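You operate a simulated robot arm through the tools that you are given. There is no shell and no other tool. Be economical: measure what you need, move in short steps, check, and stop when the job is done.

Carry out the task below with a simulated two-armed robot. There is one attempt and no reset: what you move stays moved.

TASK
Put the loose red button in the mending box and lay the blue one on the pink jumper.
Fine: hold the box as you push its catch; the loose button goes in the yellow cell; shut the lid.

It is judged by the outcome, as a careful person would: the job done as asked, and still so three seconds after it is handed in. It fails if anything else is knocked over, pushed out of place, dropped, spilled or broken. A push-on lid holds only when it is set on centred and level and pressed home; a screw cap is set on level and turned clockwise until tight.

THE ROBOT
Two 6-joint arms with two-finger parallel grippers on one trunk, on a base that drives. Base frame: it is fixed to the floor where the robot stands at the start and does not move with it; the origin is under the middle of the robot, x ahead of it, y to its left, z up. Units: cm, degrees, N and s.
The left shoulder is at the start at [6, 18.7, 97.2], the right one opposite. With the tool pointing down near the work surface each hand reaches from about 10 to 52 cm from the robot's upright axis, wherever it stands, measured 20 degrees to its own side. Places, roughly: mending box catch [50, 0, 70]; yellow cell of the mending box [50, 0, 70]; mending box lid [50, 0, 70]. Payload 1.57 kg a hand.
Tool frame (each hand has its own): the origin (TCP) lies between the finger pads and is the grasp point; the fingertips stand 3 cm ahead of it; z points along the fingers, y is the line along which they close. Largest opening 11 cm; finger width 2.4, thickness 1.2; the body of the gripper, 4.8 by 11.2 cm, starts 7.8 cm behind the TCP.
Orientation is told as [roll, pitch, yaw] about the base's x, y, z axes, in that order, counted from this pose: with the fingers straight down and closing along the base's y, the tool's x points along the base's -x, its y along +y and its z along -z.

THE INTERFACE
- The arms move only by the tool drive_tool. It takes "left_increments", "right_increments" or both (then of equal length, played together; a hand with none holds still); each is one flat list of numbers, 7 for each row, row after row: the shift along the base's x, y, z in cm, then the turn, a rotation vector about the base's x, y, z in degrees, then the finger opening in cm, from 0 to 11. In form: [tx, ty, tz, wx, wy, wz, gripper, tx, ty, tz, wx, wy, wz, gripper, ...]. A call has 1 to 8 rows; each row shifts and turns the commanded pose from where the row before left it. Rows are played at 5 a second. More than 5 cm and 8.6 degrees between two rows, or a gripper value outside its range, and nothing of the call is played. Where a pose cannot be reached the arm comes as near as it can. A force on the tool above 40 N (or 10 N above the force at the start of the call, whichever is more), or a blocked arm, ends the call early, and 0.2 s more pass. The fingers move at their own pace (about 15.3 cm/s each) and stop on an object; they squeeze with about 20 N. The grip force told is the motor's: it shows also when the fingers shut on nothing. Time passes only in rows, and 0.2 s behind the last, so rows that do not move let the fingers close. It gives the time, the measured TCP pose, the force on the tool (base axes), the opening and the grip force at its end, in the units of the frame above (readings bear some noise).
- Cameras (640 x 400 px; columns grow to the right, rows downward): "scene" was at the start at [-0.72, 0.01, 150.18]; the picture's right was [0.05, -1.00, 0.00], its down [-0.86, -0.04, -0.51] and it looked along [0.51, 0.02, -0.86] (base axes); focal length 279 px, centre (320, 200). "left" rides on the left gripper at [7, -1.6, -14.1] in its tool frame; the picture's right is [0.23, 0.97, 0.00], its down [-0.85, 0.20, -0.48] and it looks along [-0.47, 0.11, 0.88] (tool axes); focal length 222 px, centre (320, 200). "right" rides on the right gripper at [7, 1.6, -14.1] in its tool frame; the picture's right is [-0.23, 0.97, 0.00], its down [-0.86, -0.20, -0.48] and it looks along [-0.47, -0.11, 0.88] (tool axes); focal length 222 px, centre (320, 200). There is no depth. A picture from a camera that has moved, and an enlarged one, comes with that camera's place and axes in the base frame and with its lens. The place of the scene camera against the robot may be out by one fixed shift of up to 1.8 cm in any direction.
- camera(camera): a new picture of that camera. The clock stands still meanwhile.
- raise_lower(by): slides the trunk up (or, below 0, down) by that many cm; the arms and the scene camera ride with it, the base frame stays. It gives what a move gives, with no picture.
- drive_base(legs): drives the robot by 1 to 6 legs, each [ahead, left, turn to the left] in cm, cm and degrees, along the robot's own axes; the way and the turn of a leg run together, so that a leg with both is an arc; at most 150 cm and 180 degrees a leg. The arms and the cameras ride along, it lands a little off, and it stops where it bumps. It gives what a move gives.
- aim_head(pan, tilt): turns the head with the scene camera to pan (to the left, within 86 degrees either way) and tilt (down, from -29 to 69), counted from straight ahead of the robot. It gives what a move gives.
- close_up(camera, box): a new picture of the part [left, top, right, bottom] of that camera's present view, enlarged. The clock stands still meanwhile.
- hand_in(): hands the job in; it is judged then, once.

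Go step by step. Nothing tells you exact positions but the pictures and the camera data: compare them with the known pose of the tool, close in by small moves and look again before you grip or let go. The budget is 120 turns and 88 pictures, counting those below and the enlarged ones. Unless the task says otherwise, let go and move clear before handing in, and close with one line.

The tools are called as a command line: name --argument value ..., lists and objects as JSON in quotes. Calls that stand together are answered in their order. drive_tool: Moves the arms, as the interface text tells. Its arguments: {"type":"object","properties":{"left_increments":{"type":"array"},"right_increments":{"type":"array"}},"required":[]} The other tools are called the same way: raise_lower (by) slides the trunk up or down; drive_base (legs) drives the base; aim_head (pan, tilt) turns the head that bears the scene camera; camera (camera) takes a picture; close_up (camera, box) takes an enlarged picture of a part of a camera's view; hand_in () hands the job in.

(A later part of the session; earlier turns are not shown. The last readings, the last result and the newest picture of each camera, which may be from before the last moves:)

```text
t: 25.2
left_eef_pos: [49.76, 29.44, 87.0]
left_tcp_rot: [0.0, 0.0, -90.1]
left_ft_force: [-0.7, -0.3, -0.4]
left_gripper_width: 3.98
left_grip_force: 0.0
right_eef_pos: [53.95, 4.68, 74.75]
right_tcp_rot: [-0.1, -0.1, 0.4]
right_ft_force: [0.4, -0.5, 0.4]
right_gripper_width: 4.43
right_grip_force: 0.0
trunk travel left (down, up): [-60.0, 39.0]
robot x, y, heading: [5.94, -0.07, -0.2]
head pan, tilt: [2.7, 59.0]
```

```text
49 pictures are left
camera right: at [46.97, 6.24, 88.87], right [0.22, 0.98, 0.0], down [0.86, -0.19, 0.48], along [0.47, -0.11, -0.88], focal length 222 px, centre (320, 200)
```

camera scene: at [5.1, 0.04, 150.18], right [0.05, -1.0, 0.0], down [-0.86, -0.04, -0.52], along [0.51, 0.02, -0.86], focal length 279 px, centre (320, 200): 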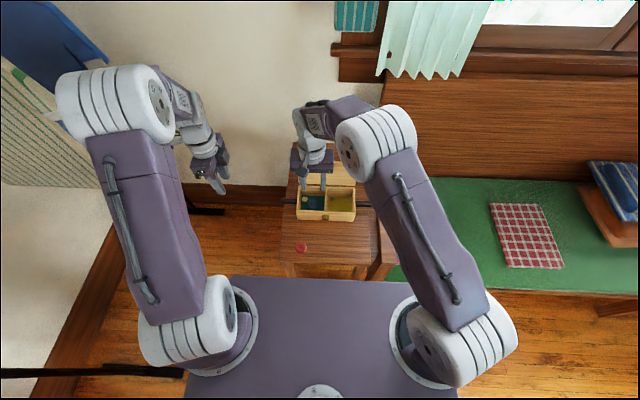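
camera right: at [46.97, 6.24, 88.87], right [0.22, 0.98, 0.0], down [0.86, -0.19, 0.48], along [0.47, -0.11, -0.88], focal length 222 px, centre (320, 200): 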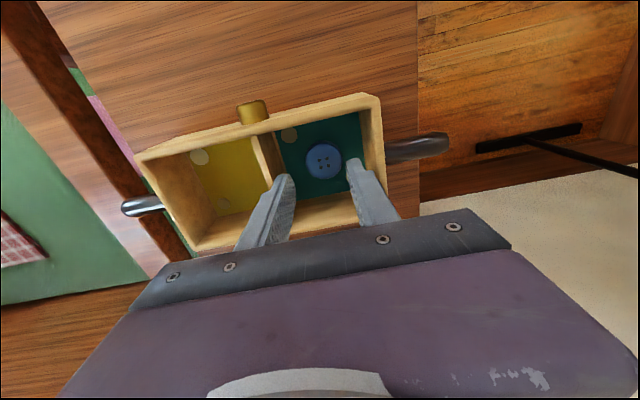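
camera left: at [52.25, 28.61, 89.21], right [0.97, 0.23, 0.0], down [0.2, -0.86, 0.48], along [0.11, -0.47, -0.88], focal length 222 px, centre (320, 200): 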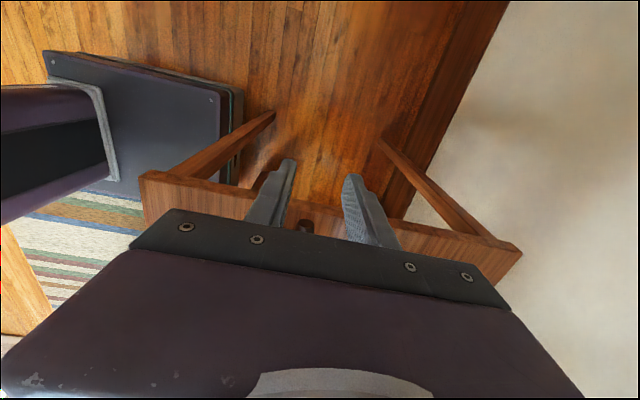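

drive_tool --right_increments '[-0.15, 0.25, -2, 0, 0, 0, 4.4, 0, 0, -1.6, 0, 0, 0, 4.4, 0, 0, -0.7, 0, 0, 0, 4.4, 0, 0, 0, 0, 0, 0, 4.4]'

close_up --camera "right" --box '[180, 80, 420, 230]'

```text
t: 26.2
left_eef_pos: [49.83, 29.43, 87.08]
left_tcp_rot: [0.0, -0.1, -90.2]
left_ft_force: [-1.0, -1.0, -0.3]
left_gripper_width: 4.0
left_grip_force: 0.0
right_eef_pos: [53.69, 4.9, 70.31]
right_tcp_rot: [0.0, 0.1, 0.4]
right_ft_force: [0.5, 0.2, 0.0]
right_gripper_width: 4.42
right_grip_force: 0.1
trunk travel left (down, up): [-60.0, 39.0]
robot x, y, heading: [5.93, -0.03, -0.3]
head pan, tilt: [2.7, 59.0]
```

```text
2.67 times, centred on (300, 155) of right
camera zoom: at [46.86, 6.54, 84.44], right [0.22, 0.98, 0.0], down [0.86, -0.19, 0.48], along [0.47, -0.11, -0.88], focal length 592 px, centre (373, 320)
```

zoom: 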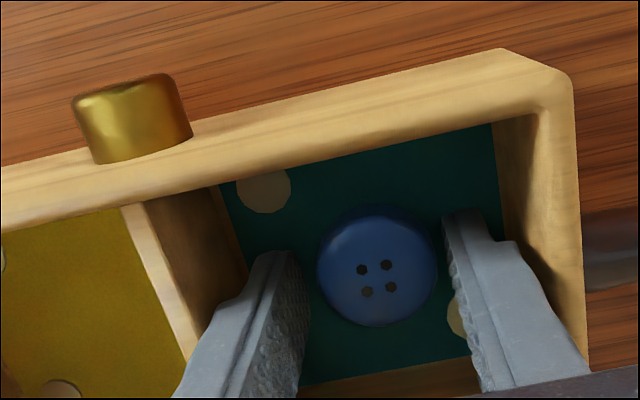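

The fingers flank the button squarely. I close on it.

drive_tool --right_increments '[0, 0.1, -0.2, 0, 0, 0, 4, 0, 0, 0, 0, 0, 0, 3, 0, 0, 0, 0, 0, 0, 1.5, 0, 0, 0, 0, 0, 0, 1.5]'

close_up --camera "right" --box '[180, 80, 420, 230]'

```text
t: 27.2
left_eef_pos: [49.75, 29.35, 87.11]
left_tcp_rot: [0.1, 0.0, -90.2]
left_ft_force: [-0.1, -0.3, 0.2]
left_gripper_width: 4.02
left_grip_force: 0.1
right_eef_pos: [53.81, 4.92, 70.36]
right_tcp_rot: [0.1, -0.1, 0.4]
right_ft_force: [2.7, -7.0, 15.1]
right_gripper_width: 3.28
right_grip_force: 20.7
trunk travel left (down, up): [-60.0, 39.0]
robot x, y, heading: [6.31, -0.12, -0.1]
head pan, tilt: [2.7, 59.0]
```

```text
2.67 times, centred on (300, 155) of right
camera zoom: at [46.79, 6.58, 84.39], right [0.22, 0.98, 0.0], down [0.86, -0.19, 0.48], along [0.47, -0.1, -0.88], focal length 592 px, centre (373, 320)
```

zoom: 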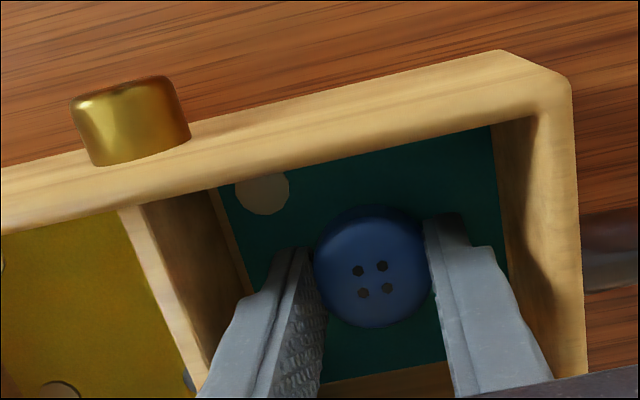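

Gripped at 3.3 cm. I lift it straight up out of the box.

drive_tool --right_increments '[0, 0, 0.5, 0, 0, 0, 1.5, 0, 0, 2, 0, 0, 0, 1.5, 0, 0, 4, 0, 0, 0, 1.5, 0, 0, 4, 0, 0, 0, 1.5, 0, 0, 3, 0, 0, 0, 1.5, 0, 0, 0, 0, 0, 0, 1.5]'

camera --camera "right"

```text
t: 28.6
left_eef_pos: [49.89, 29.6, 87.1]
left_tcp_rot: [0.0, 0.0, -90.0]
left_ft_force: [0.2, 0.7, 0.1]
left_gripper_width: 3.99
left_grip_force: 0.1
right_eef_pos: [53.81, 5.51, 83.95]
right_tcp_rot: [-0.1, 0.1, 0.3]
right_ft_force: [-0.5, 0.6, -0.4]
right_gripper_width: 3.19
right_grip_force: 20.1
trunk travel left (down, up): [-60.0, 39.0]
robot x, y, heading: [5.57, 0.08, -0.1]
head pan, tilt: [2.7, 59.0]
```

```text
46 pictures are left
camera right: at [46.79, 7.0, 98.05], right [0.22, 0.98, 0.0], down [0.86, -0.19, 0.48], along [0.47, -0.11, -0.88], focal length 222 px, centre (320, 200)
```

right: 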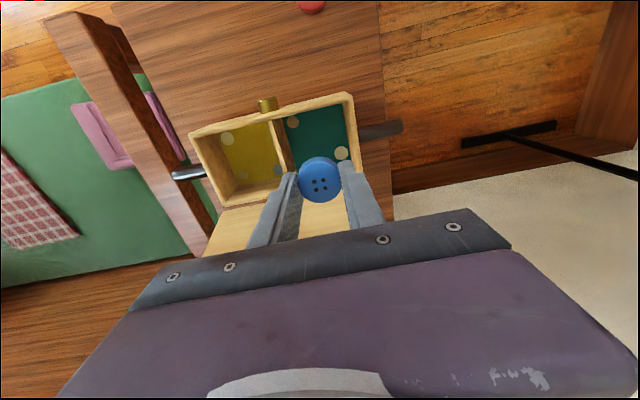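

The blue button is held; the box is undisturbed. I carry it across to above the pink jumper, near (46.7, -37).

drive_tool --right_increments '[-1, -4.8, 1, 0, 0, 0, 1.5, -1, -4.8, 0, 0, 0, 0, 1.5, -1, -4.8, 0, 0, 0, 0, 1.5, -1, -4.8, 0, 0, 0, 0, 1.5, -1, -4.8, 0, 0, 0, 0, 1.5, -1, -4.8, 0, 0, 0, 0, 1.5, -1, -4.8, 0, 0, 0, 0, 1.5, 0, -4.8, 0, 0, 0, 0, 1.5]'

drive_tool --right_increments '[0, -3.9, -2, 0, 0, 0, 1.5, 0, 0, -4, 0, 0, 0, 1.5, 0, 0, -4, 0, 0, 0, 1.5, 0, 0, -4, 0, 0, 0, 1.5, 0, 0, -4, 0, 0, 0, 1.5, 0, 0, 0, 0, 0, 0, 1.5]'

camera --camera "right"

camera --camera "scene"

```text
t: 30.4
left_eef_pos: [49.75, 29.26, 87.27]
left_tcp_rot: [0.0, 0.1, -90.0]
left_ft_force: [-1.5, -0.5, -0.3]
left_gripper_width: 3.99
left_grip_force: 0.0
right_eef_pos: [47.02, -33.46, 84.89]
right_tcp_rot: [0.1, 0.0, 0.5]
right_ft_force: [0.0, -0.5, -0.4]
right_gripper_width: 3.18
right_grip_force: 20.6
trunk travel left (down, up): [-60.0, 39.0]
robot x, y, heading: [5.71, -0.04, -0.1]
head pan, tilt: [2.7, 59.0]
```

```text
t: 31.8
left_eef_pos: [49.79, 29.48, 87.18]
left_tcp_rot: [0.0, -0.1, -90.1]
left_ft_force: [-0.1, -0.3, -1.0]
left_gripper_width: 4.0
left_grip_force: 0.0
right_eef_pos: [46.96, -37.21, 66.73]
right_tcp_rot: [0.0, 0.0, 0.4]
right_ft_force: [-0.2, -0.3, -0.5]
right_gripper_width: 3.19
right_grip_force: 19.6
trunk travel left (down, up): [-60.0, 39.0]
robot x, y, heading: [5.92, -0.37, -0.1]
head pan, tilt: [2.7, 59.0]
```

```text
45 pictures are left
camera right: at [39.98, -35.61, 80.81], right [0.22, 0.98, 0.0], down [0.86, -0.19, 0.48], along [0.47, -0.11, -0.88], focal length 222 px, centre (320, 200)
```

right: 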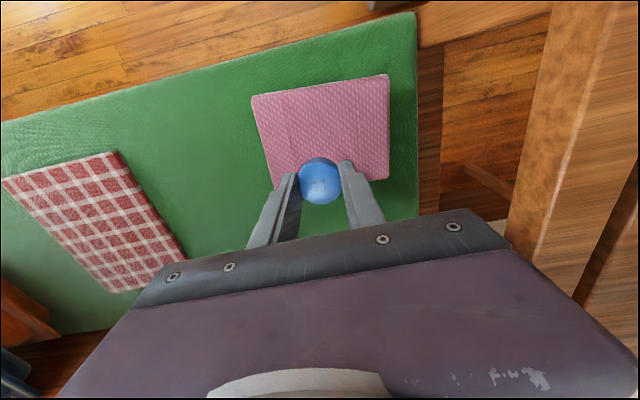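

```text
44 pictures are left
camera scene: at [5.11, 0.02, 150.18], right [0.04, -1.0, 0.0], down [-0.86, -0.04, -0.52], along [0.51, 0.02, -0.86], focal length 279 px, centre (320, 200)
```

scene: 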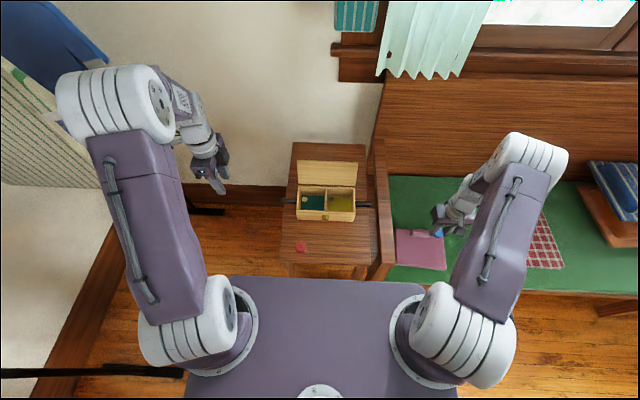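

The jumper's flat part is centred about (46, -37), its rolled collar behind at x≈53. I lower the button over the flat part.

drive_tool --right_increments '[-1, 0.2, -4, 0, 0, 0, 1.5, 0, 0, -4, 0, 0, 0, 1.5, 0, 0, -4, 0, 0, 0, 1.5, 0, 0, 0, 0, 0, 0, 1.5]'

camera --camera "right"

close_up --camera "scene" --box '[380, 180, 500, 290]'

```text
t: 32.8
left_eef_pos: [49.78, 29.46, 87.23]
left_tcp_rot: [0.1, 0.1, -90.1]
left_ft_force: [-0.2, 0.5, -0.1]
left_gripper_width: 4.0
left_grip_force: 0.0
right_eef_pos: [46.21, -37.19, 55.02]
right_tcp_rot: [0.0, 0.0, 0.5]
right_ft_force: [-0.4, 0.3, -0.1]
right_gripper_width: 3.2
right_grip_force: 19.7
trunk travel left (down, up): [-60.0, 39.0]
robot x, y, heading: [5.99, -0.14, -0.1]
head pan, tilt: [2.7, 59.0]
```

```text
43 pictures are left
camera right: at [39.18, -35.59, 69.2], right [0.22, 0.98, 0.0], down [0.86, -0.19, 0.48], along [0.47, -0.11, -0.88], focal length 222 px, centre (320, 200)
```

right: 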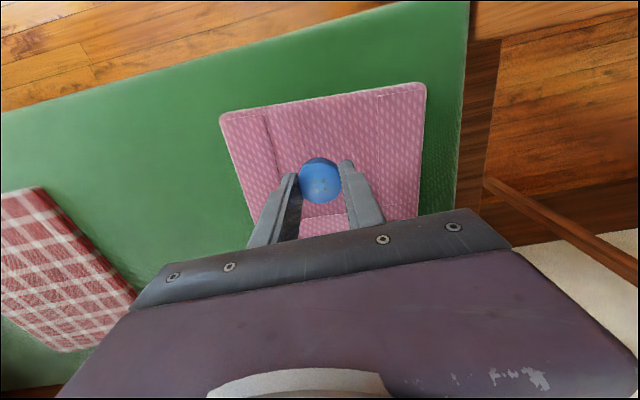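

```text
3.64 times, centred on (440, 235) of scene
camera zoom: at [5.12, 0.05, 150.18], right [0.04, -1.0, 0.0], down [-0.86, -0.04, -0.52], along [0.51, 0.02, -0.86], focal length 1014 px, centre (-116, 73)
```

zoom: 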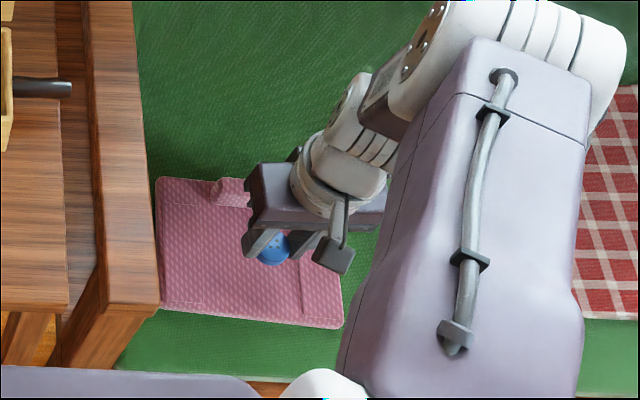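

drive_tool --right_increments '[0, 0, -1.2, 0, 0, 0, 1.5, 0, 0, -0.6, 0, 0, 0, 1.5, 0, 0, 0, 0, 0, 0, 1.5]'

camera --camera "right"

```text
t: 33.6
left_eef_pos: [49.74, 29.4, 87.19]
left_tcp_rot: [0.0, -0.1, -90.2]
left_ft_force: [0.3, 0.2, 0.1]
left_gripper_width: 4.01
left_grip_force: 0.0
right_eef_pos: [46.06, -37.29, 53.23]
right_tcp_rot: [0.0, 0.0, 0.4]
right_ft_force: [0.4, -0.6, 0.0]
right_gripper_width: 3.2
right_grip_force: 20.3
trunk travel left (down, up): [-60.0, 39.0]
robot x, y, heading: [5.46, -0.07, -0.4]
head pan, tilt: [2.7, 59.0]
```

```text
41 pictures are left
camera right: at [39.01, -35.64, 67.24], right [0.22, 0.98, 0.0], down [0.86, -0.19, 0.48], along [0.47, -0.11, -0.88], focal length 222 px, centre (320, 200)
```

right: 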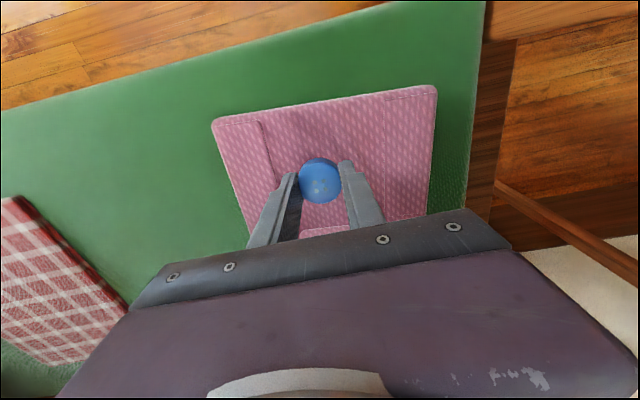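

The jumper's top is near z 47.8, so about 2 cm remain. I go down gently until it touches.

drive_tool --right_increments '[0, 0, -1, 0, 0, 0, 1.5, 0, 0, -0.5, 0, 0, 0, 1.5, 0, 0, -0.3, 0, 0, 0, 1.5, 0, 0, 0, 0, 0, 0, 1.5]'

drive_tool --right_increments '[0, 0, -0.2, 0, 0, 0, 1.5, 0, 0, 0, 0, 0, 0, 1.5]'

```text
t: 34.6
left_eef_pos: [49.8, 29.49, 87.17]
left_tcp_rot: [0.0, 0.0, -90.1]
left_ft_force: [-0.9, -0.5, 0.6]
left_gripper_width: 3.99
left_grip_force: 0.1
right_eef_pos: [46.03, -37.17, 51.14]
right_tcp_rot: [0.0, 0.0, 0.4]
right_ft_force: [-0.3, 1.0, -1.5]
right_gripper_width: 3.19
right_grip_force: 19.9
trunk travel left (down, up): [-60.0, 39.0]
robot x, y, heading: [6.08, 0.2, -0.2]
head pan, tilt: [2.7, 59.0]
```

```text
t: 35.2
left_eef_pos: [49.67, 29.5, 87.19]
left_tcp_rot: [0.1, 0.0, -90.1]
left_ft_force: [0.3, 0.0, 0.3]
left_gripper_width: 4.02
left_grip_force: 0.1
right_eef_pos: [46.03, -37.25, 51.18]
right_tcp_rot: [-0.1, -0.1, 0.5]
right_ft_force: [1.5, -0.8, 12.7]
right_gripper_width: 3.2
right_grip_force: 20.4
trunk travel left (down, up): [-60.0, 39.0]
robot x, y, heading: [6.02, -0.27, 0.1]
head pan, tilt: [2.7, 59.0]
```

Contact with about 13 N. I ease up a touch, open, and lift clear.

drive_tool --right_increments '[0, 0, 0.1, 0, 0, 0, 3, 0, 0, 0, 0, 0, 0, 4.4, 0, 0, 0, 0, 0, 0, 4.8, 0, 0, 2, 0, 0, 0, 4.8, 0, 0, 4, 0, 0, 0, 4.8, 0, 0, 4, 0, 0, 0, 4.8, 0, 0, 4, 0, 0, 0, 4.8]'

camera --camera "right"

```text
t: 36.8
left_eef_pos: [49.82, 29.59, 87.21]
left_tcp_rot: [0.1, 0.0, -90.1]
left_ft_force: [-0.5, -0.4, -0.5]
left_gripper_width: 3.99
left_grip_force: 0.1
right_eef_pos: [45.54, -37.46, 65.24]
right_tcp_rot: [0.1, 0.0, 0.4]
right_ft_force: [-0.2, -0.5, 0.5]
right_gripper_width: 4.79
right_grip_force: 0.0
trunk travel left (down, up): [-60.0, 39.0]
robot x, y, heading: [5.18, -0.01, 0.1]
head pan, tilt: [2.7, 59.0]
```

```text
40 pictures are left
camera right: at [38.61, -35.76, 79.36], right [0.22, 0.98, 0.0], down [0.86, -0.19, 0.48], along [0.47, -0.1, -0.88], focal length 222 px, centre (320, 200)
```

right: 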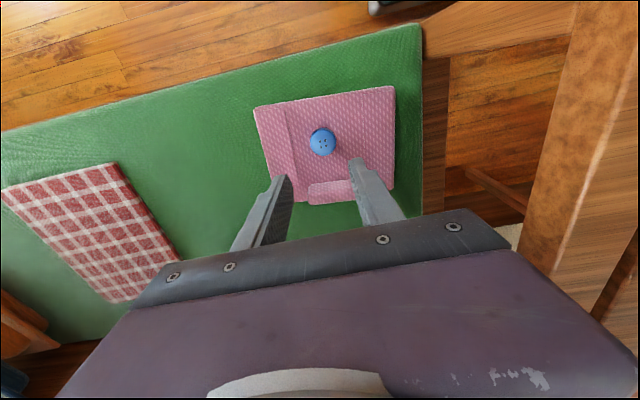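

The blue button rests flat on the jumper. Now I carry the right hand over to the red button near (38.6, 7.7).

drive_tool --right_increments '[0, 0, 4.8, 0, 0, 0, 4.8, 0, 0, 4.8, 0, 0, 0, 4.8, 0, 0, 4.8, 0, 0, 0, 4.8, -1, 4.5, 1, 0, 0, 0, 4.8, -1, 4.7, 0, 0, 0, 0, 4.8, -1, 4.7, 0, 0, 0, 0, 4.8, -1, 4.7, 0, 0, 0, 0, 4.8, -0.5, 4.7, 0, 0, 0, 0, 4.8]'

drive_tool --right_increments '[-0.5, 4.5, 0, 0, 0, 0, 4.8, -0.5, 4.5, 0, 0, 0, 0, 4.8, -0.5, 4.5, 0, 0, 0, 0, 4.8, -0.5, 4.5, 0, 0, 0, -0.4, 4.8, -0.5, 3.5, -1, 0, 0, 0, 4.8, 0, 0, 0, 0, 0, 0, 4.8]'

camera --camera "right"

```text
t: 38.6
left_eef_pos: [49.71, 29.6, 87.08]
left_tcp_rot: [0.0, -0.1, -90.1]
left_ft_force: [0.3, 0.4, 0.4]
left_gripper_width: 4.03
left_grip_force: 0.1
right_eef_pos: [41.42, -13.72, 80.48]
right_tcp_rot: [-0.1, -0.1, 0.4]
right_ft_force: [0.5, 1.0, -0.3]
right_gripper_width: 4.8
right_grip_force: 0.1
trunk travel left (down, up): [-60.0, 39.0]
robot x, y, heading: [5.93, -0.16, -0.1]
head pan, tilt: [2.7, 59.0]
```

```text
t: 40.0
left_eef_pos: [49.73, 29.4, 87.17]
left_tcp_rot: [0.1, 0.0, -90.2]
left_ft_force: [-0.1, 0.0, -0.8]
left_gripper_width: 3.98
left_grip_force: 0.2
right_eef_pos: [39.06, 7.9, 79.23]
right_tcp_rot: [0.0, 0.1, 0.0]
right_ft_force: [-0.1, -0.2, -0.1]
right_gripper_width: 4.78
right_grip_force: 0.1
trunk travel left (down, up): [-60.0, 39.0]
robot x, y, heading: [5.81, -0.44, -0.1]
head pan, tilt: [2.7, 59.0]
```

```text
39 pictures are left
camera right: at [32.08, 9.53, 93.35], right [0.23, 0.97, 0.0], down [0.86, -0.2, 0.48], along [0.47, -0.11, -0.88], focal length 222 px, centre (320, 200)
```

right: 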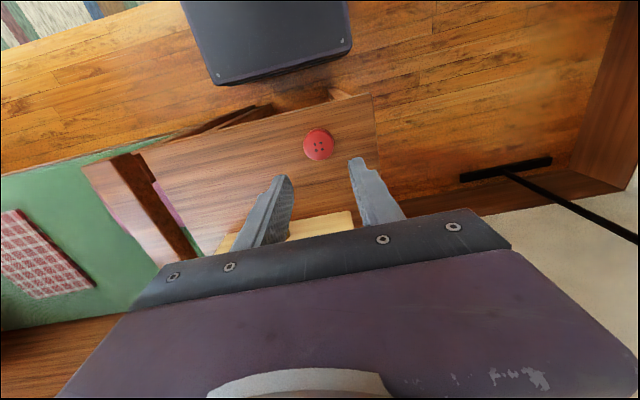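

drive_tool --right_increments '[-0.4, 0, -3, 0, 0, 0, 4.8, 0, 0, -3.5, 0, 0, 0, 4.8, 0, 0, 0, 0, 0, 0, 4.8]'

close_up --camera "right" --box '[200, 80, 440, 230]'

```text
t: 40.8
left_eef_pos: [49.8, 29.45, 87.08]
left_tcp_rot: [0.0, 0.0, -90.1]
left_ft_force: [0.2, 0.1, -0.2]
left_gripper_width: 4.01
left_grip_force: 0.0
right_eef_pos: [38.54, 7.76, 72.94]
right_tcp_rot: [-0.1, 0.0, 0.0]
right_ft_force: [-0.7, -0.2, 0.1]
right_gripper_width: 4.81
right_grip_force: 0.0
trunk travel left (down, up): [-60.0, 39.0]
robot x, y, heading: [5.6, 0.19, -0.1]
head pan, tilt: [2.7, 59.0]
```

```text
2.67 times, centred on (320, 155) of right
camera zoom: at [31.58, 9.54, 87.04], right [0.23, 0.97, 0.0], down [0.86, -0.2, 0.48], along [0.47, -0.11, -0.88], focal length 592 px, centre (320, 320)
```

zoom: 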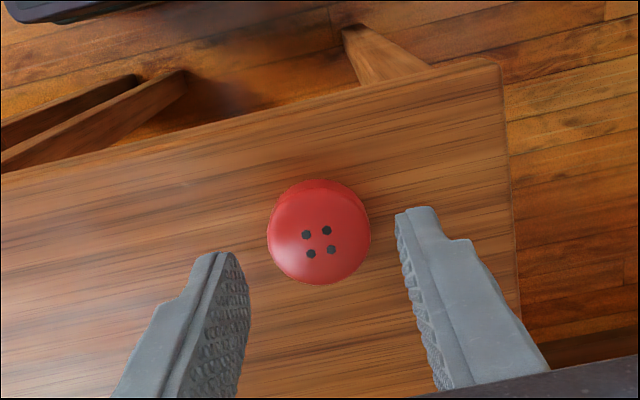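

drive_tool --right_increments '[0.2, 0, -2, 0, 0, 0, 4.8, 0, 0, -1.2, 0, 0, 0, 4.8, 0, 0, 0, 0, 0, 0, 4.8]'

close_up --camera "right" --box '[200, 80, 440, 230]'

```text
t: 41.6
left_eef_pos: [49.79, 29.49, 87.13]
left_tcp_rot: [-0.1, 0.1, -90.1]
left_ft_force: [0.2, 0.6, 0.1]
left_gripper_width: 4.03
left_grip_force: 0.0
right_eef_pos: [38.64, 7.93, 69.58]
right_tcp_rot: [0.0, 0.1, 0.0]
right_ft_force: [-0.4, 1.1, -0.3]
right_gripper_width: 4.79
right_grip_force: 0.1
trunk travel left (down, up): [-60.0, 39.0]
robot x, y, heading: [5.99, 0.39, 0.0]
head pan, tilt: [2.7, 59.0]
```

```text
2.67 times, centred on (320, 155) of right
camera zoom: at [31.76, 9.53, 83.8], right [0.23, 0.97, 0.0], down [0.86, -0.2, 0.48], along [0.47, -0.11, -0.88], focal length 592 px, centre (320, 320)
```

zoom: 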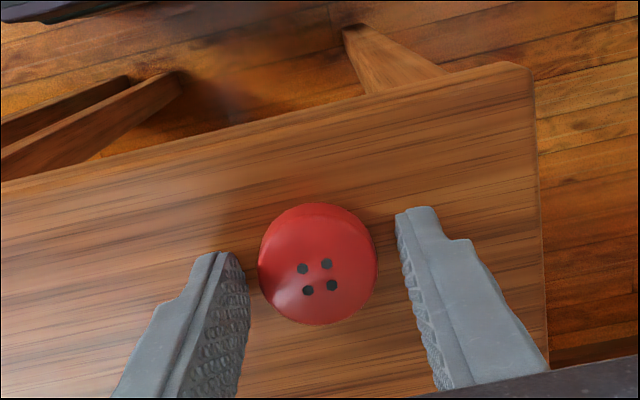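

drive_tool --right_increments '[0.1, -0.05, -0.2, 0, 0, 0, 4.8, 0, 0, 0, 0, 0, 0, 4.2, 0, 0, 0, 0, 0, 0, 3.4, 0, 0, 0, 0, 0, 0, 1.5, 0, 0, 0, 0, 0, 0, 1.5]'

close_up --camera "right" --box '[200, 80, 440, 230]'

```text
t: 42.8
left_eef_pos: [49.71, 29.46, 87.09]
left_tcp_rot: [-0.1, 0.0, -90.1]
left_ft_force: [0.3, -0.1, -0.7]
left_gripper_width: 4.02
left_grip_force: 0.0
right_eef_pos: [38.73, 7.88, 69.49]
right_tcp_rot: [0.0, 0.1, 0.0]
right_ft_force: [-0.8, 0.5, 0.8]
right_gripper_width: 3.21
right_grip_force: 19.5
trunk travel left (down, up): [-60.0, 39.0]
robot x, y, heading: [5.94, -0.43, 0.0]
head pan, tilt: [2.7, 59.0]
```

```text
2.67 times, centred on (320, 155) of right
camera zoom: at [31.85, 9.47, 83.61], right [0.23, 0.97, 0.0], down [0.86, -0.2, 0.48], along [0.47, -0.11, -0.88], focal length 592 px, centre (320, 320)
```

zoom: 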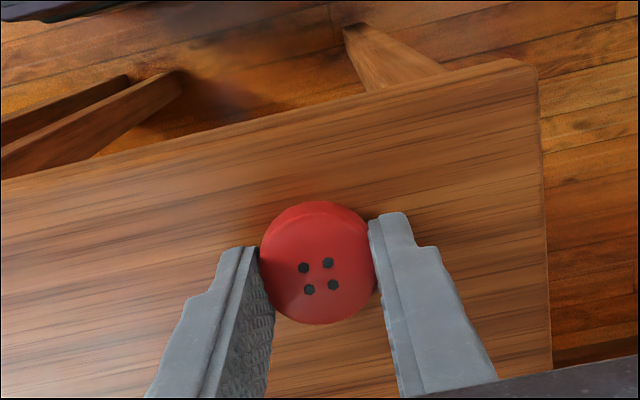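

Red is gripped. I lift it and carry it above the yellow cell.

drive_tool --right_increments '[0, 0, 1, 0, 0, 0, 1.5, 0, 0, 4, 0, 0, 0, 1.5, 0, 0, 4, 0, 0, 0, 1.5, 2, -4, 2, 0, 0, 0, 1.5, 2, -4, 2, 0, 0, 0, 1.5, 2.5, -4, 0, 0, 0, 0, 1.5, 4.5, 0, 0, 0, 0, 0, 1.5, 4, 0, 0, 0, 0, 0, 1.5]'

drive_tool --right_increments '[0, 0, 0, 0, 0, 0, 1.5]'

close_up --camera "right" --box '[200, 60, 480, 235]'

```text
t: 44.6
left_eef_pos: [49.83, 29.46, 87.05]
left_tcp_rot: [0.0, 0.0, -90.1]
left_ft_force: [0.7, -1.0, 0.4]
left_gripper_width: 4.01
left_grip_force: 0.0
right_eef_pos: [53.91, -4.27, 82.65]
right_tcp_rot: [0.0, 0.1, 0.1]
right_ft_force: [0.7, 0.2, -0.2]
right_gripper_width: 3.17
right_grip_force: 19.9
trunk travel left (down, up): [-60.0, 39.0]
robot x, y, heading: [6.03, 0.06, 0.0]
head pan, tilt: [2.7, 59.0]
```

```text
t: 45.0
left_eef_pos: [49.82, 29.48, 87.14]
left_tcp_rot: [0.0, 0.1, -90.1]
left_ft_force: [-0.5, -0.3, -0.1]
left_gripper_width: 4.02
left_grip_force: 0.1
right_eef_pos: [53.85, -4.29, 82.62]
right_tcp_rot: [0.0, 0.0, 0.0]
right_ft_force: [-0.1, 0.1, 0.5]
right_gripper_width: 3.22
right_grip_force: 19.8
trunk travel left (down, up): [-60.0, 39.0]
robot x, y, heading: [5.73, 0.07, 0.0]
head pan, tilt: [2.7, 59.0]
```

```text
2.29 times, centred on (340, 148) of right
camera zoom: at [46.84, -2.58, 96.72], right [0.23, 0.97, 0.0], down [0.86, -0.2, 0.48], along [0.47, -0.11, -0.88], focal length 508 px, centre (274, 320)
```

zoom: 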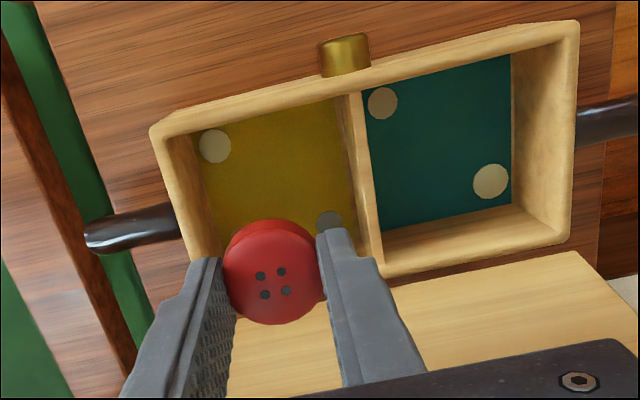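

drive_tool --right_increments '[0, 0.3, -4, 0, 0, 0, 1.5, 0, 0, -4, 0, 0, 0, 1.5, 0, 0, -1.6, 0, 0, 0, 1.5, 0, 0, 0, 0, 0, 0, 1.5]'

close_up --camera "right" --box '[200, 60, 480, 235]'

```text
t: 46.0
left_eef_pos: [49.77, 29.46, 87.06]
left_tcp_rot: [0.0, 0.0, -90.1]
left_ft_force: [0.2, -0.6, 1.3]
left_gripper_width: 4.02
left_grip_force: 0.0
right_eef_pos: [53.71, -3.96, 73.09]
right_tcp_rot: [-0.1, 0.0, -0.1]
right_ft_force: [-0.8, -0.4, -0.3]
right_gripper_width: 3.19
right_grip_force: 20.5
trunk travel left (down, up): [-60.0, 39.0]
robot x, y, heading: [5.73, -0.21, -0.1]
head pan, tilt: [2.7, 59.0]
```

```text
2.29 times, centred on (340, 148) of right
camera zoom: at [46.76, -2.32, 87.19], right [0.23, 0.97, 0.0], down [0.86, -0.2, 0.48], along [0.47, -0.11, -0.88], focal length 508 px, centre (274, 320)
```

zoom: 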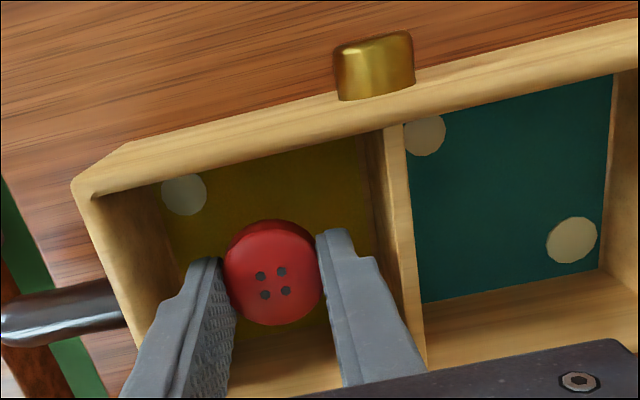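

drive_tool --right_increments '[0.1, 0, -1, 0, 0, 0, 1.5, 0, 0, -0.6, 0, 0, 0, 1.5, 0, 0, -0.4, 0, 0, 0, 1.5, 0, 0, 0, 0, 0, 0, 1.5]'

drive_tool --right_increments '[0, 0, -0.3, 0, 0, 0, 1.5, 0, 0, 0, 0, 0, 0, 1.5]'

```text
t: 47.0
left_eef_pos: [49.94, 29.45, 87.12]
left_tcp_rot: [0.0, 0.1, -90.1]
left_ft_force: [0.2, -0.2, 0.2]
left_gripper_width: 4.0
left_grip_force: 0.0
right_eef_pos: [53.81, -4.09, 70.99]
right_tcp_rot: [0.0, 0.1, 0.0]
right_ft_force: [-0.3, -1.0, 0.1]
right_gripper_width: 3.15
right_grip_force: 19.7
trunk travel left (down, up): [-60.0, 39.0]
robot x, y, heading: [5.9, -0.21, -0.2]
head pan, tilt: [2.7, 59.0]
```

```text
t: 47.6
left_eef_pos: [49.75, 29.53, 87.16]
left_tcp_rot: [-0.1, 0.0, -90.1]
left_ft_force: [0.2, 1.1, 0.6]
left_gripper_width: 4.0
left_grip_force: 0.1
right_eef_pos: [53.83, -3.97, 70.68]
right_tcp_rot: [0.0, 0.0, 0.1]
right_ft_force: [-0.1, -0.1, -1.0]
right_gripper_width: 3.19
right_grip_force: 20.1
trunk travel left (down, up): [-60.0, 39.0]
robot x, y, heading: [5.9, -0.06, 0.1]
head pan, tilt: [2.7, 59.0]
```

drive_tool --right_increments '[0, 0, -0.2, 0, 0, 0, 1.5, 0, 0, 0, 0, 0, 0, 1.5]'

```text
t: 48.2
left_eef_pos: [49.77, 29.5, 87.14]
left_tcp_rot: [0.0, 0.0, -90.2]
left_ft_force: [-0.1, -0.3, -0.1]
left_gripper_width: 4.02
left_grip_force: 0.0
right_eef_pos: [53.75, -3.93, 70.45]
right_tcp_rot: [0.0, 0.0, -0.1]
right_ft_force: [-0.5, 0.3, -0.4]
right_gripper_width: 3.2
right_grip_force: 19.7
trunk travel left (down, up): [-60.0, 39.0]
robot x, y, heading: [6.03, -0.08, -0.1]
head pan, tilt: [2.7, 59.0]
```

drive_tool --right_increments '[0, 0, -0.15, 0, 0, 0, 1.5, 0, 0, 0, 0, 0, 0, 1.5]'

```text
t: 48.8
left_eef_pos: [49.77, 29.47, 87.21]
left_tcp_rot: [0.1, 0.0, -90.1]
left_ft_force: [-0.7, 0.5, -0.1]
left_gripper_width: 3.99
left_grip_force: 0.1
right_eef_pos: [53.76, -4.04, 70.22]
right_tcp_rot: [-0.1, 0.0, 0.0]
right_ft_force: [-0.3, 0.2, 0.0]
right_gripper_width: 3.19
right_grip_force: 20.7
trunk travel left (down, up): [-60.0, 39.0]
robot x, y, heading: [5.7, 0.31, -0.1]
head pan, tilt: [2.7, 59.0]
```

drive_tool --right_increments '[0, 0, -0.1, 0, 0, 0, 1.5, 0, 0, 0, 0, 0, 0, 1.5]'

```text
t: 49.4
left_eef_pos: [49.7, 29.57, 87.29]
left_tcp_rot: [0.1, -0.1, -90.1]
left_ft_force: [-0.2, 0.5, 0.8]
left_gripper_width: 4.01
left_grip_force: 0.1
right_eef_pos: [53.78, -4.06, 70.27]
right_tcp_rot: [0.0, 0.0, 0.0]
right_ft_force: [-0.1, -0.3, 6.1]
right_gripper_width: 3.18
right_grip_force: 20.0
trunk travel left (down, up): [-60.0, 39.0]
robot x, y, heading: [5.8, -0.09, -0.2]
head pan, tilt: [2.7, 59.0]
```

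It touches the floor of the cell. I let go and rise.

drive_tool --right_increments '[0, 0, 0.1, 0, 0, 0, 3.8, 0, 0, 0, 0, 0, 0, 4.2, 0, 0, 0, 0, 0, 0, 4.2, 0, 0, 2, 0, 0, 0, 4.2, 0, 0, 4, 0, 0, 0, 4.2, 0, 0, 4, 0, 0, 0, 4.2, -3, 0, 2, 0, 0, 0, 4.2]'

camera --camera "right"

close_up --camera "scene" --box '[260, 150, 420, 250]'

```text
t: 51.0
left_eef_pos: [49.67, 29.46, 87.15]
left_tcp_rot: [0.1, 0.1, -90.1]
left_ft_force: [-0.4, -0.5, 0.2]
left_gripper_width: 4.01
left_grip_force: 0.0
right_eef_pos: [50.75, -4.26, 82.55]
right_tcp_rot: [0.0, -0.1, 0.0]
right_ft_force: [0.4, 0.5, 0.6]
right_gripper_width: 4.19
right_grip_force: 0.0
trunk travel left (down, up): [-60.0, 39.0]
robot x, y, heading: [6.09, -0.06, 0.2]
head pan, tilt: [2.7, 59.0]
```

```text
33 pictures are left
camera right: at [43.86, -2.45, 96.64], right [0.23, 0.97, 0.0], down [0.85, -0.2, 0.48], along [0.47, -0.11, -0.88], focal length 222 px, centre (320, 200)
```

right: 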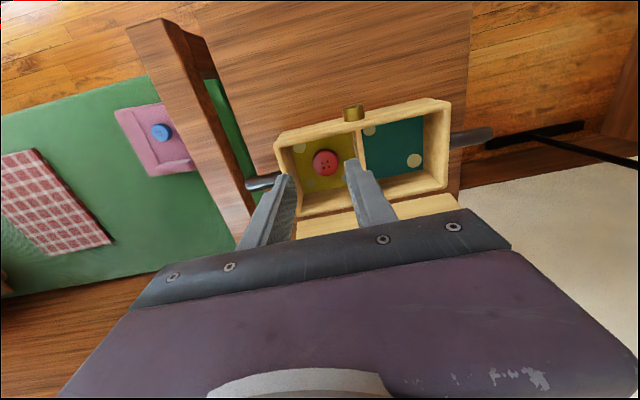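

```text
4.00 times, centred on (340, 200) of scene
camera zoom: at [4.97, 0.03, 150.17], right [0.05, -1.0, 0.0], down [-0.86, -0.04, -0.52], along [0.52, 0.02, -0.86], focal length 1116 px, centre (240, 200)
```

zoom: 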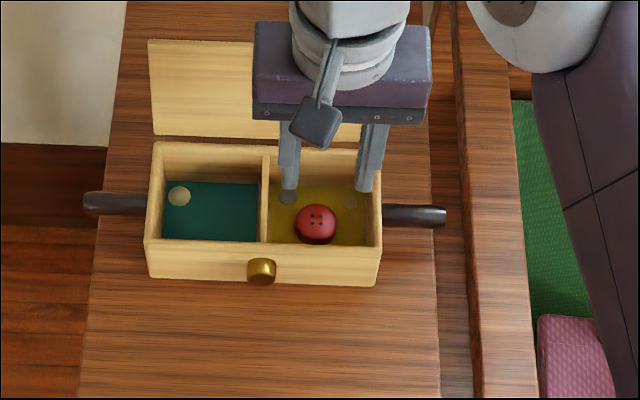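

Red sits in the yellow cell and blue on the jumper. To shut the sprung lid I'll hold the box again, with the left hand tilted outward so it stays clear of the lid.

drive_tool --left_increments '[1, -1.5, -1, -8, 0, 0, 5, 1, -1.5, -1, -8, 0, 0, 5, 1, -1.5, -1, -8, 0, 0, 5, 1, -1.5, -1, -8, 0, 0, 5, 0, -1.5, -2, -8, 0, 0, 5, 0, -1, -1.2, 0, 0, 0, 5, 0, 0, 0, 0, 0, 0, 5]' --right_increments '[0, 0, 2, 0, 0, 0, 2, 0, 0, 2, 0, 0, 0, 0, 0, 0, 1, 0, 0, 0, 0, 0, 0, 0, 0, 0, 0, 0, 0, 0, 0, 0, 0, 0, 0, 0, 0, 0, 0, 0, 0, 0, 0, 0, 0, 0, 0, 0, 0]'

camera --camera "left"

```text
t: 52.6
left_eef_pos: [53.97, 21.28, 79.93]
left_tcp_rot: [0.1, -40.1, -90.1]
left_ft_force: [0.3, 0.0, 0.1]
left_gripper_width: 5.03
left_grip_force: 0.1
right_eef_pos: [50.89, -4.17, 87.3]
right_tcp_rot: [0.1, 0.1, 0.0]
right_ft_force: [-0.8, 0.2, 0.0]
right_gripper_width: 0.01
right_grip_force: 19.5
trunk travel left (down, up): [-60.0, 39.0]
robot x, y, heading: [5.94, -0.14, -0.3]
head pan, tilt: [2.7, 59.0]
```

```text
31 pictures are left
camera left: at [52.32, 35.73, 86.38], right [0.97, 0.17, -0.14], down [0.2, -0.35, 0.92], along [0.11, -0.92, -0.37], focal length 222 px, centre (320, 200)
```

left: 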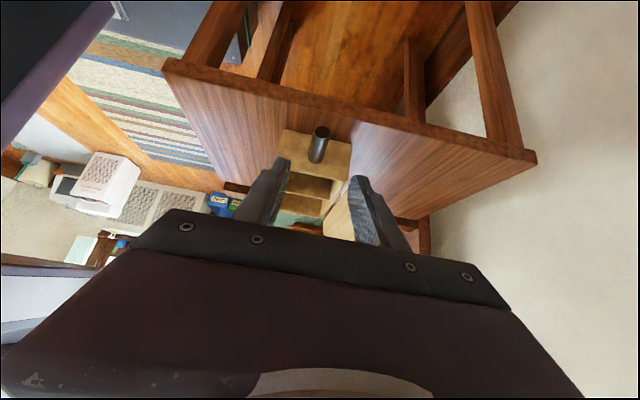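

First I test whether the right hand can reach behind the lid's upper edge from here.

drive_tool --right_increments '[0, 1.5, 2, 0, 0, 0, 0, 4, 1, 0, 0, 0, 0, 0, 4, 0, 0, 0, 0, 0, 0, 3, 0, 0, 0, 0, 0, 0, 2.4, 0, 0, 0, 0, 0, 0, 0, 0, 0, 0, 0, 0, 0]'

camera --camera "scene"

camera --camera "right"

```text
t: 54.0
left_eef_pos: [53.87, 21.18, 79.95]
left_tcp_rot: [0.2, -40.0, -90.2]
left_ft_force: [-0.3, 1.0, -0.5]
left_gripper_width: 5.01
left_grip_force: 0.1
right_eef_pos: [62.63, -1.72, 89.27]
right_tcp_rot: [-0.1, 0.1, 0.0]
right_ft_force: [0.0, -0.1, -0.2]
right_gripper_width: 0.0
right_grip_force: 20.2
right hand out of reach, approached as far as the arm can: row 5
trunk travel left (down, up): [-60.0, 39.0]
robot x, y, heading: [5.94, -0.0, -0.1]
head pan, tilt: [2.7, 59.0]
```

```text
30 pictures are left
camera scene: at [5.12, 0.03, 150.18], right [0.04, -1.0, 0.0], down [-0.86, -0.04, -0.52], along [0.51, 0.02, -0.86], focal length 279 px, centre (320, 200)
```

scene: 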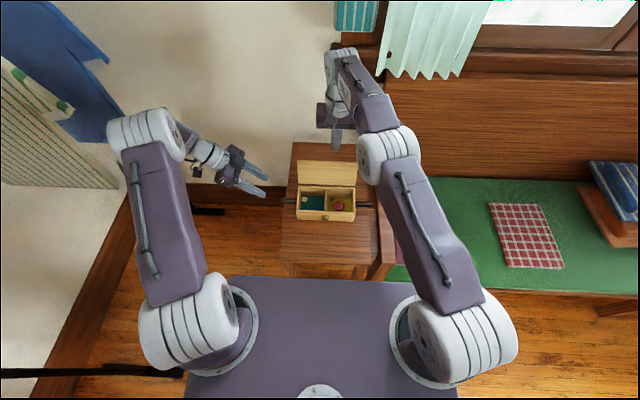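

```text
29 pictures are left
camera right: at [55.71, -0.13, 103.25], right [0.23, 0.97, 0.0], down [0.86, -0.2, 0.48], along [0.46, -0.11, -0.88], focal length 222 px, centre (320, 200)
```

right: 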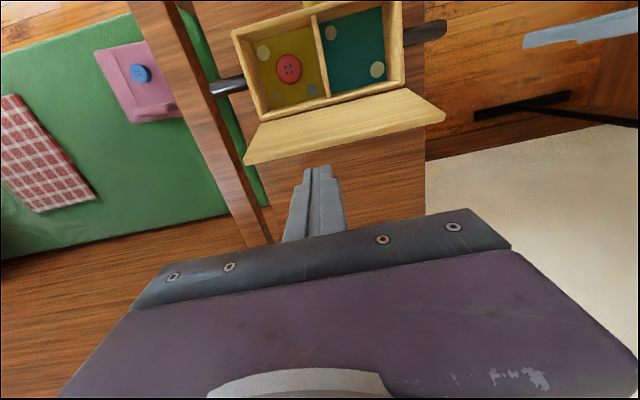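

The reach ends about 1 cm short of getting behind the lid. I drive 3 cm ahead; the clearance to the table allows that.

drive_base --legs '[[3, 0, 0]]'

drive_tool --left_increments '[-1, 0, 0, 0, 0, 0, 5, -2, 0, 0, 0, 0, 0, 5, 0, 0, 0, 0, 0, 0, 5]'

camera --camera "left"

camera --camera "right"

```text
t: 54.9
left_eef_pos: [56.82, 21.24, 80.15]
left_tcp_rot: [0.2, -40.0, -90.1]
left_ft_force: [0.1, -0.2, 0.2]
left_gripper_width: 5.04
left_grip_force: 0.1
right_eef_pos: [65.53, -1.89, 89.25]
right_tcp_rot: [0.0, 0.0, 0.1]
right_ft_force: [0.0, 0.1, 0.4]
right_gripper_width: 0.01
right_grip_force: 19.9
trunk travel left (down, up): [-60.0, 39.0]
robot x, y, heading: [8.76, 0.03, 0.1]
head pan, tilt: [2.7, 59.0]
```

```text
t: 55.7
left_eef_pos: [53.92, 21.25, 80.06]
left_tcp_rot: [0.1, -40.1, -90.1]
left_ft_force: [-0.1, 0.0, -0.3]
left_gripper_width: 4.99
left_grip_force: 0.1
right_eef_pos: [65.81, -1.88, 89.06]
right_tcp_rot: [0.0, 0.0, 0.0]
right_ft_force: [-0.1, -0.3, -0.2]
right_gripper_width: 0.0
right_grip_force: 20.2
trunk travel left (down, up): [-60.0, 39.0]
robot x, y, heading: [8.8, 0.1, -0.0]
head pan, tilt: [2.7, 59.0]
```

```text
28 pictures are left
camera left: at [52.35, 35.68, 86.49], right [0.97, 0.17, -0.15], down [0.2, -0.35, 0.92], along [0.11, -0.92, -0.37], focal length 222 px, centre (320, 200)
```

left: 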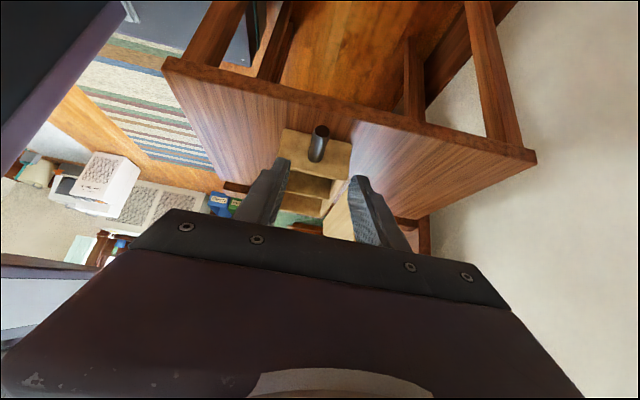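

```text
27 pictures are left
camera right: at [58.72, -0.08, 103.26], right [0.23, 0.97, 0.0], down [0.86, -0.2, 0.48], along [0.47, -0.11, -0.88], focal length 222 px, centre (320, 200)
```

right: 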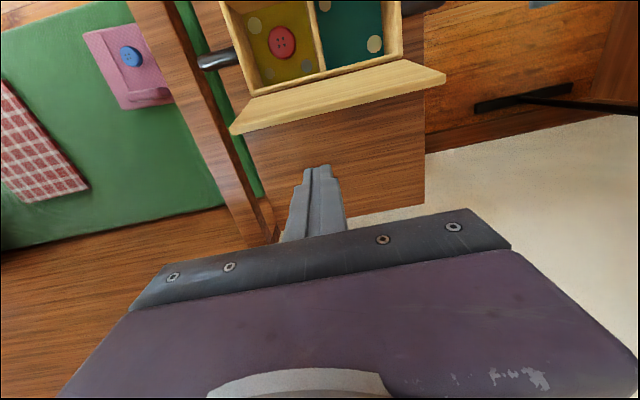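

drive_tool --left_increments '[0, -1.96, -2.39, 0, 0, 0, 5, 0, -1.96, -2.39, 0, 0, 0, 5, 0, -1.96, -2.39, 0, 0, 0, 5, 0, -1.5, -1.8, 0, 0, 0, 5, 0, 0, 0, 0, 0, 0, 5]'

camera --camera "left"

```text
t: 56.9
left_eef_pos: [54.0, 13.78, 71.02]
left_tcp_rot: [0.1, -40.0, -90.1]
left_ft_force: [-0.2, 0.8, -0.1]
left_gripper_width: 5.02
left_grip_force: 0.1
right_eef_pos: [65.69, -1.83, 89.19]
right_tcp_rot: [0.1, 0.0, 0.1]
right_ft_force: [-0.7, -0.5, -0.5]
right_gripper_width: 0.0
right_grip_force: 19.8
trunk travel left (down, up): [-60.0, 39.0]
robot x, y, heading: [8.89, -0.13, -0.2]
head pan, tilt: [2.7, 59.0]
```

```text
26 pictures are left
camera left: at [52.4, 28.34, 77.37], right [0.97, 0.17, -0.14], down [0.2, -0.35, 0.92], along [0.11, -0.92, -0.37], focal length 222 px, centre (320, 200)
```

left: 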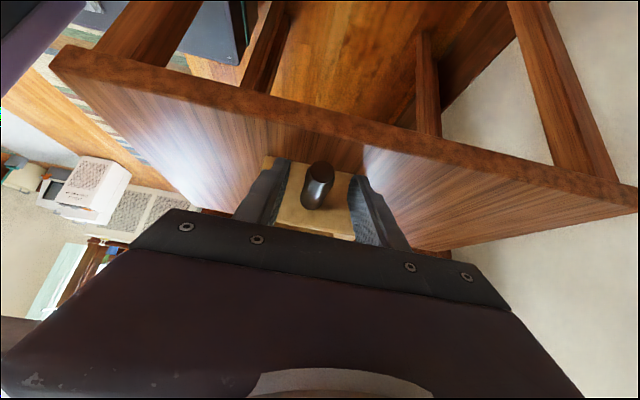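

drive_tool --left_increments '[-0.12, -0.2, -0.2, 0, 0, 0, 3, 0, 0, 0, 0, 0, 0, 2, 0, 0, 0, 0, 0, 0, 0, 0, 0, 0, 0, 0, 0, 0]'

drive_tool --right_increments '[0, 1, -3, 0, 0, 0, 0, 0, 1, -3, 0, 0, 0, 0, 0, 0, -1, 0, 0, 0, 0, 0, 0, 0, 0, 0, 0, 0]'

camera --camera "right"

```text
t: 57.9
left_eef_pos: [53.96, 13.74, 70.83]
left_tcp_rot: [0.1, -40.1, -90.0]
left_ft_force: [0.0, 0.1, 0.2]
left_gripper_width: 2.01
left_grip_force: 20.0
right_eef_pos: [65.77, -1.77, 89.19]
right_tcp_rot: [0.1, 0.0, 0.1]
right_ft_force: [-0.4, 0.0, -0.4]
right_gripper_width: 0.0
right_grip_force: 19.8
trunk travel left (down, up): [-60.0, 39.0]
robot x, y, heading: [8.77, 0.07, -0.2]
head pan, tilt: [2.7, 59.0]
```

```text
t: 58.9
left_eef_pos: [54.06, 13.69, 70.83]
left_tcp_rot: [0.1, -40.0, -90.0]
left_ft_force: [-0.9, -1.0, -0.7]
left_gripper_width: 2.01
left_grip_force: 19.9
right_eef_pos: [65.32, -0.01, 81.97]
right_tcp_rot: [0.0, 0.0, 0.1]
right_ft_force: [-0.7, 1.1, 0.4]
right_gripper_width: 0.0
right_grip_force: 19.8
right hand out of reach, approached as far as the arm can: row 2
trunk travel left (down, up): [-60.0, 39.0]
robot x, y, heading: [8.81, -0.12, -0.0]
head pan, tilt: [2.7, 59.0]
```

```text
25 pictures are left
camera right: at [58.31, 1.65, 96.04], right [0.23, 0.97, 0.0], down [0.86, -0.2, 0.48], along [0.47, -0.11, -0.88], focal length 222 px, centre (320, 200)
```

right: 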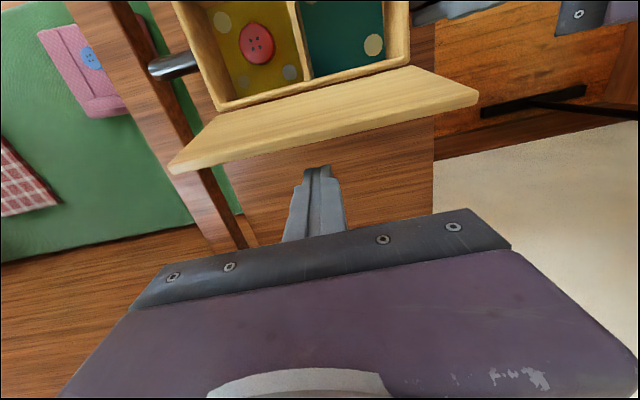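

The left hand holds the box and the right finger is behind the lid. I pull the lid forward over its arc in small steps.

drive_tool --right_increments '[-1, 0, 0.4, 0, 0, 0, 0, -1, 0, 0.3, 0, 0, 0, 0, -1, 0, 0.2, 0, 0, 0, 0, -1, 0, 0.2, 0, 0, 0, 0, -1, 0, 0, 0, 0, 0, 0, 0, 0, 0, 0, 0, 0, 0]'

camera --camera "right"

```text
t: 60.3
left_eef_pos: [53.87, 13.65, 70.84]
left_tcp_rot: [0.0, -39.9, -90.1]
left_ft_force: [-0.2, 0.5, 2.4]
left_gripper_width: 2.04
left_grip_force: 20.0
right_eef_pos: [64.49, 1.8, 83.19]
right_tcp_rot: [-0.1, 0.1, 0.1]
right_ft_force: [-0.1, 0.8, -0.8]
right_gripper_width: 0.01
right_grip_force: 19.8
right hand out of reach, approached as far as the arm can: row 1, 2, 3, 4, 5
trunk travel left (down, up): [-60.0, 39.0]
robot x, y, heading: [8.78, 0.36, -0.0]
head pan, tilt: [2.7, 59.0]
```

```text
24 pictures are left
camera right: at [57.61, 3.42, 97.32], right [0.23, 0.97, 0.0], down [0.86, -0.2, 0.48], along [0.46, -0.11, -0.88], focal length 222 px, centre (320, 200)
```

right: 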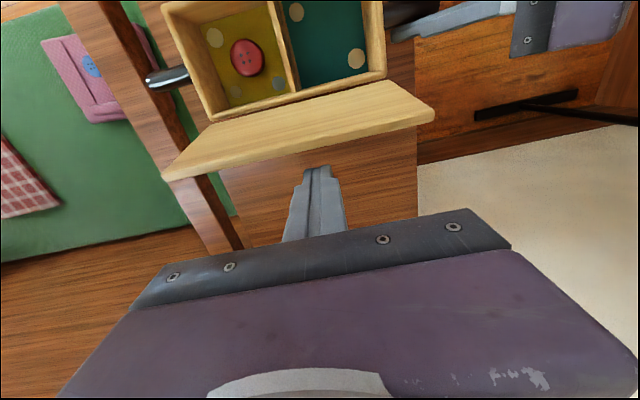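

The arm ran to the edge of its reach and drifted left. I bring it toward its own side a little and see where it settles.

drive_tool --right_increments '[0, -1, 0, 0, 0, 0, 0, 0, -1, 0, 0, 0, 0, 0, 0, 0, 0, 0, 0, 0, 0]'

```text
t: 61.1
left_eef_pos: [53.91, 13.76, 70.8]
left_tcp_rot: [0.1, -40.0, -90.1]
left_ft_force: [0.3, -0.6, 3.6]
left_gripper_width: 2.01
left_grip_force: 20.3
right_eef_pos: [65.21, 0.05, 83.13]
right_tcp_rot: [0.0, 0.1, 0.2]
right_ft_force: [-0.7, -0.4, 0.9]
right_gripper_width: 0.0
right_grip_force: 20.1
right hand out of reach, approached as far as the arm can: row 2
trunk travel left (down, up): [-60.0, 39.0]
robot x, y, heading: [8.88, -0.08, 0.0]
head pan, tilt: [2.7, 59.0]
```

drive_tool --right_increments '[-1, -1, 0, 0, 0, 0, 0, 0, 0, 0, 0, 0, 0, 0]'

drive_tool --right_increments '[-1, 0, 0, 0, 0, 0, 0, 0, 0, 0, 0, 0, 0, 0]'

```text
t: 61.7
left_eef_pos: [53.86, 13.66, 70.84]
left_tcp_rot: [0.1, -40.0, -90.1]
left_ft_force: [-0.2, 0.7, 2.1]
left_gripper_width: 2.03
left_grip_force: 20.0
right_eef_pos: [65.27, -0.31, 83.33]
right_tcp_rot: [-0.1, 0.1, 0.2]
right_ft_force: [0.1, -0.6, -0.3]
right_gripper_width: 0.03
right_grip_force: 20.1
right hand out of reach, approached as far as the arm can: row 1
trunk travel left (down, up): [-60.0, 39.0]
robot x, y, heading: [8.71, -0.57, 0.1]
head pan, tilt: [2.7, 59.0]
```

```text
t: 62.3
left_eef_pos: [53.98, 13.69, 70.73]
left_tcp_rot: [0.1, -40.0, -90.0]
left_ft_force: [-0.7, -0.2, 0.9]
left_gripper_width: 2.0
left_grip_force: 20.0
right_eef_pos: [65.23, 0.03, 83.18]
right_tcp_rot: [-0.1, 0.0, 0.1]
right_ft_force: [0.2, 0.4, 0.1]
right_gripper_width: 0.0
right_grip_force: 20.0
right hand out of reach, approached as far as the arm can: row 1
trunk travel left (down, up): [-60.0, 39.0]
robot x, y, heading: [8.76, 0.25, -0.0]
head pan, tilt: [2.7, 59.0]
```

The arm is stretched straight and stuck at its limit. I lift above the lid and draw back to free it.

drive_tool --right_increments '[0, -1, 3, 0, 0, 0, 0, 0, -1, 3, 0, 0, 0, 0, -4, -1, 0, 0, 0, 0, 0, 0, 0, 0, 0, 0, 0, 0]'

```text
t: 63.3
left_eef_pos: [53.88, 13.65, 70.73]
left_tcp_rot: [0.0, -40.0, -90.1]
left_ft_force: [0.8, -0.7, 0.3]
left_gripper_width: 2.02
left_grip_force: 20.1
right_eef_pos: [65.4, -1.82, 89.38]
right_tcp_rot: [0.0, 0.1, 0.1]
right_ft_force: [-0.2, 0.4, -0.4]
right_gripper_width: 0.0
right_grip_force: 20.0
right hand out of reach, approached as far as the arm can: row 1, 3
trunk travel left (down, up): [-60.0, 39.0]
robot x, y, heading: [8.93, -0.1, -0.2]
head pan, tilt: [2.7, 59.0]
```

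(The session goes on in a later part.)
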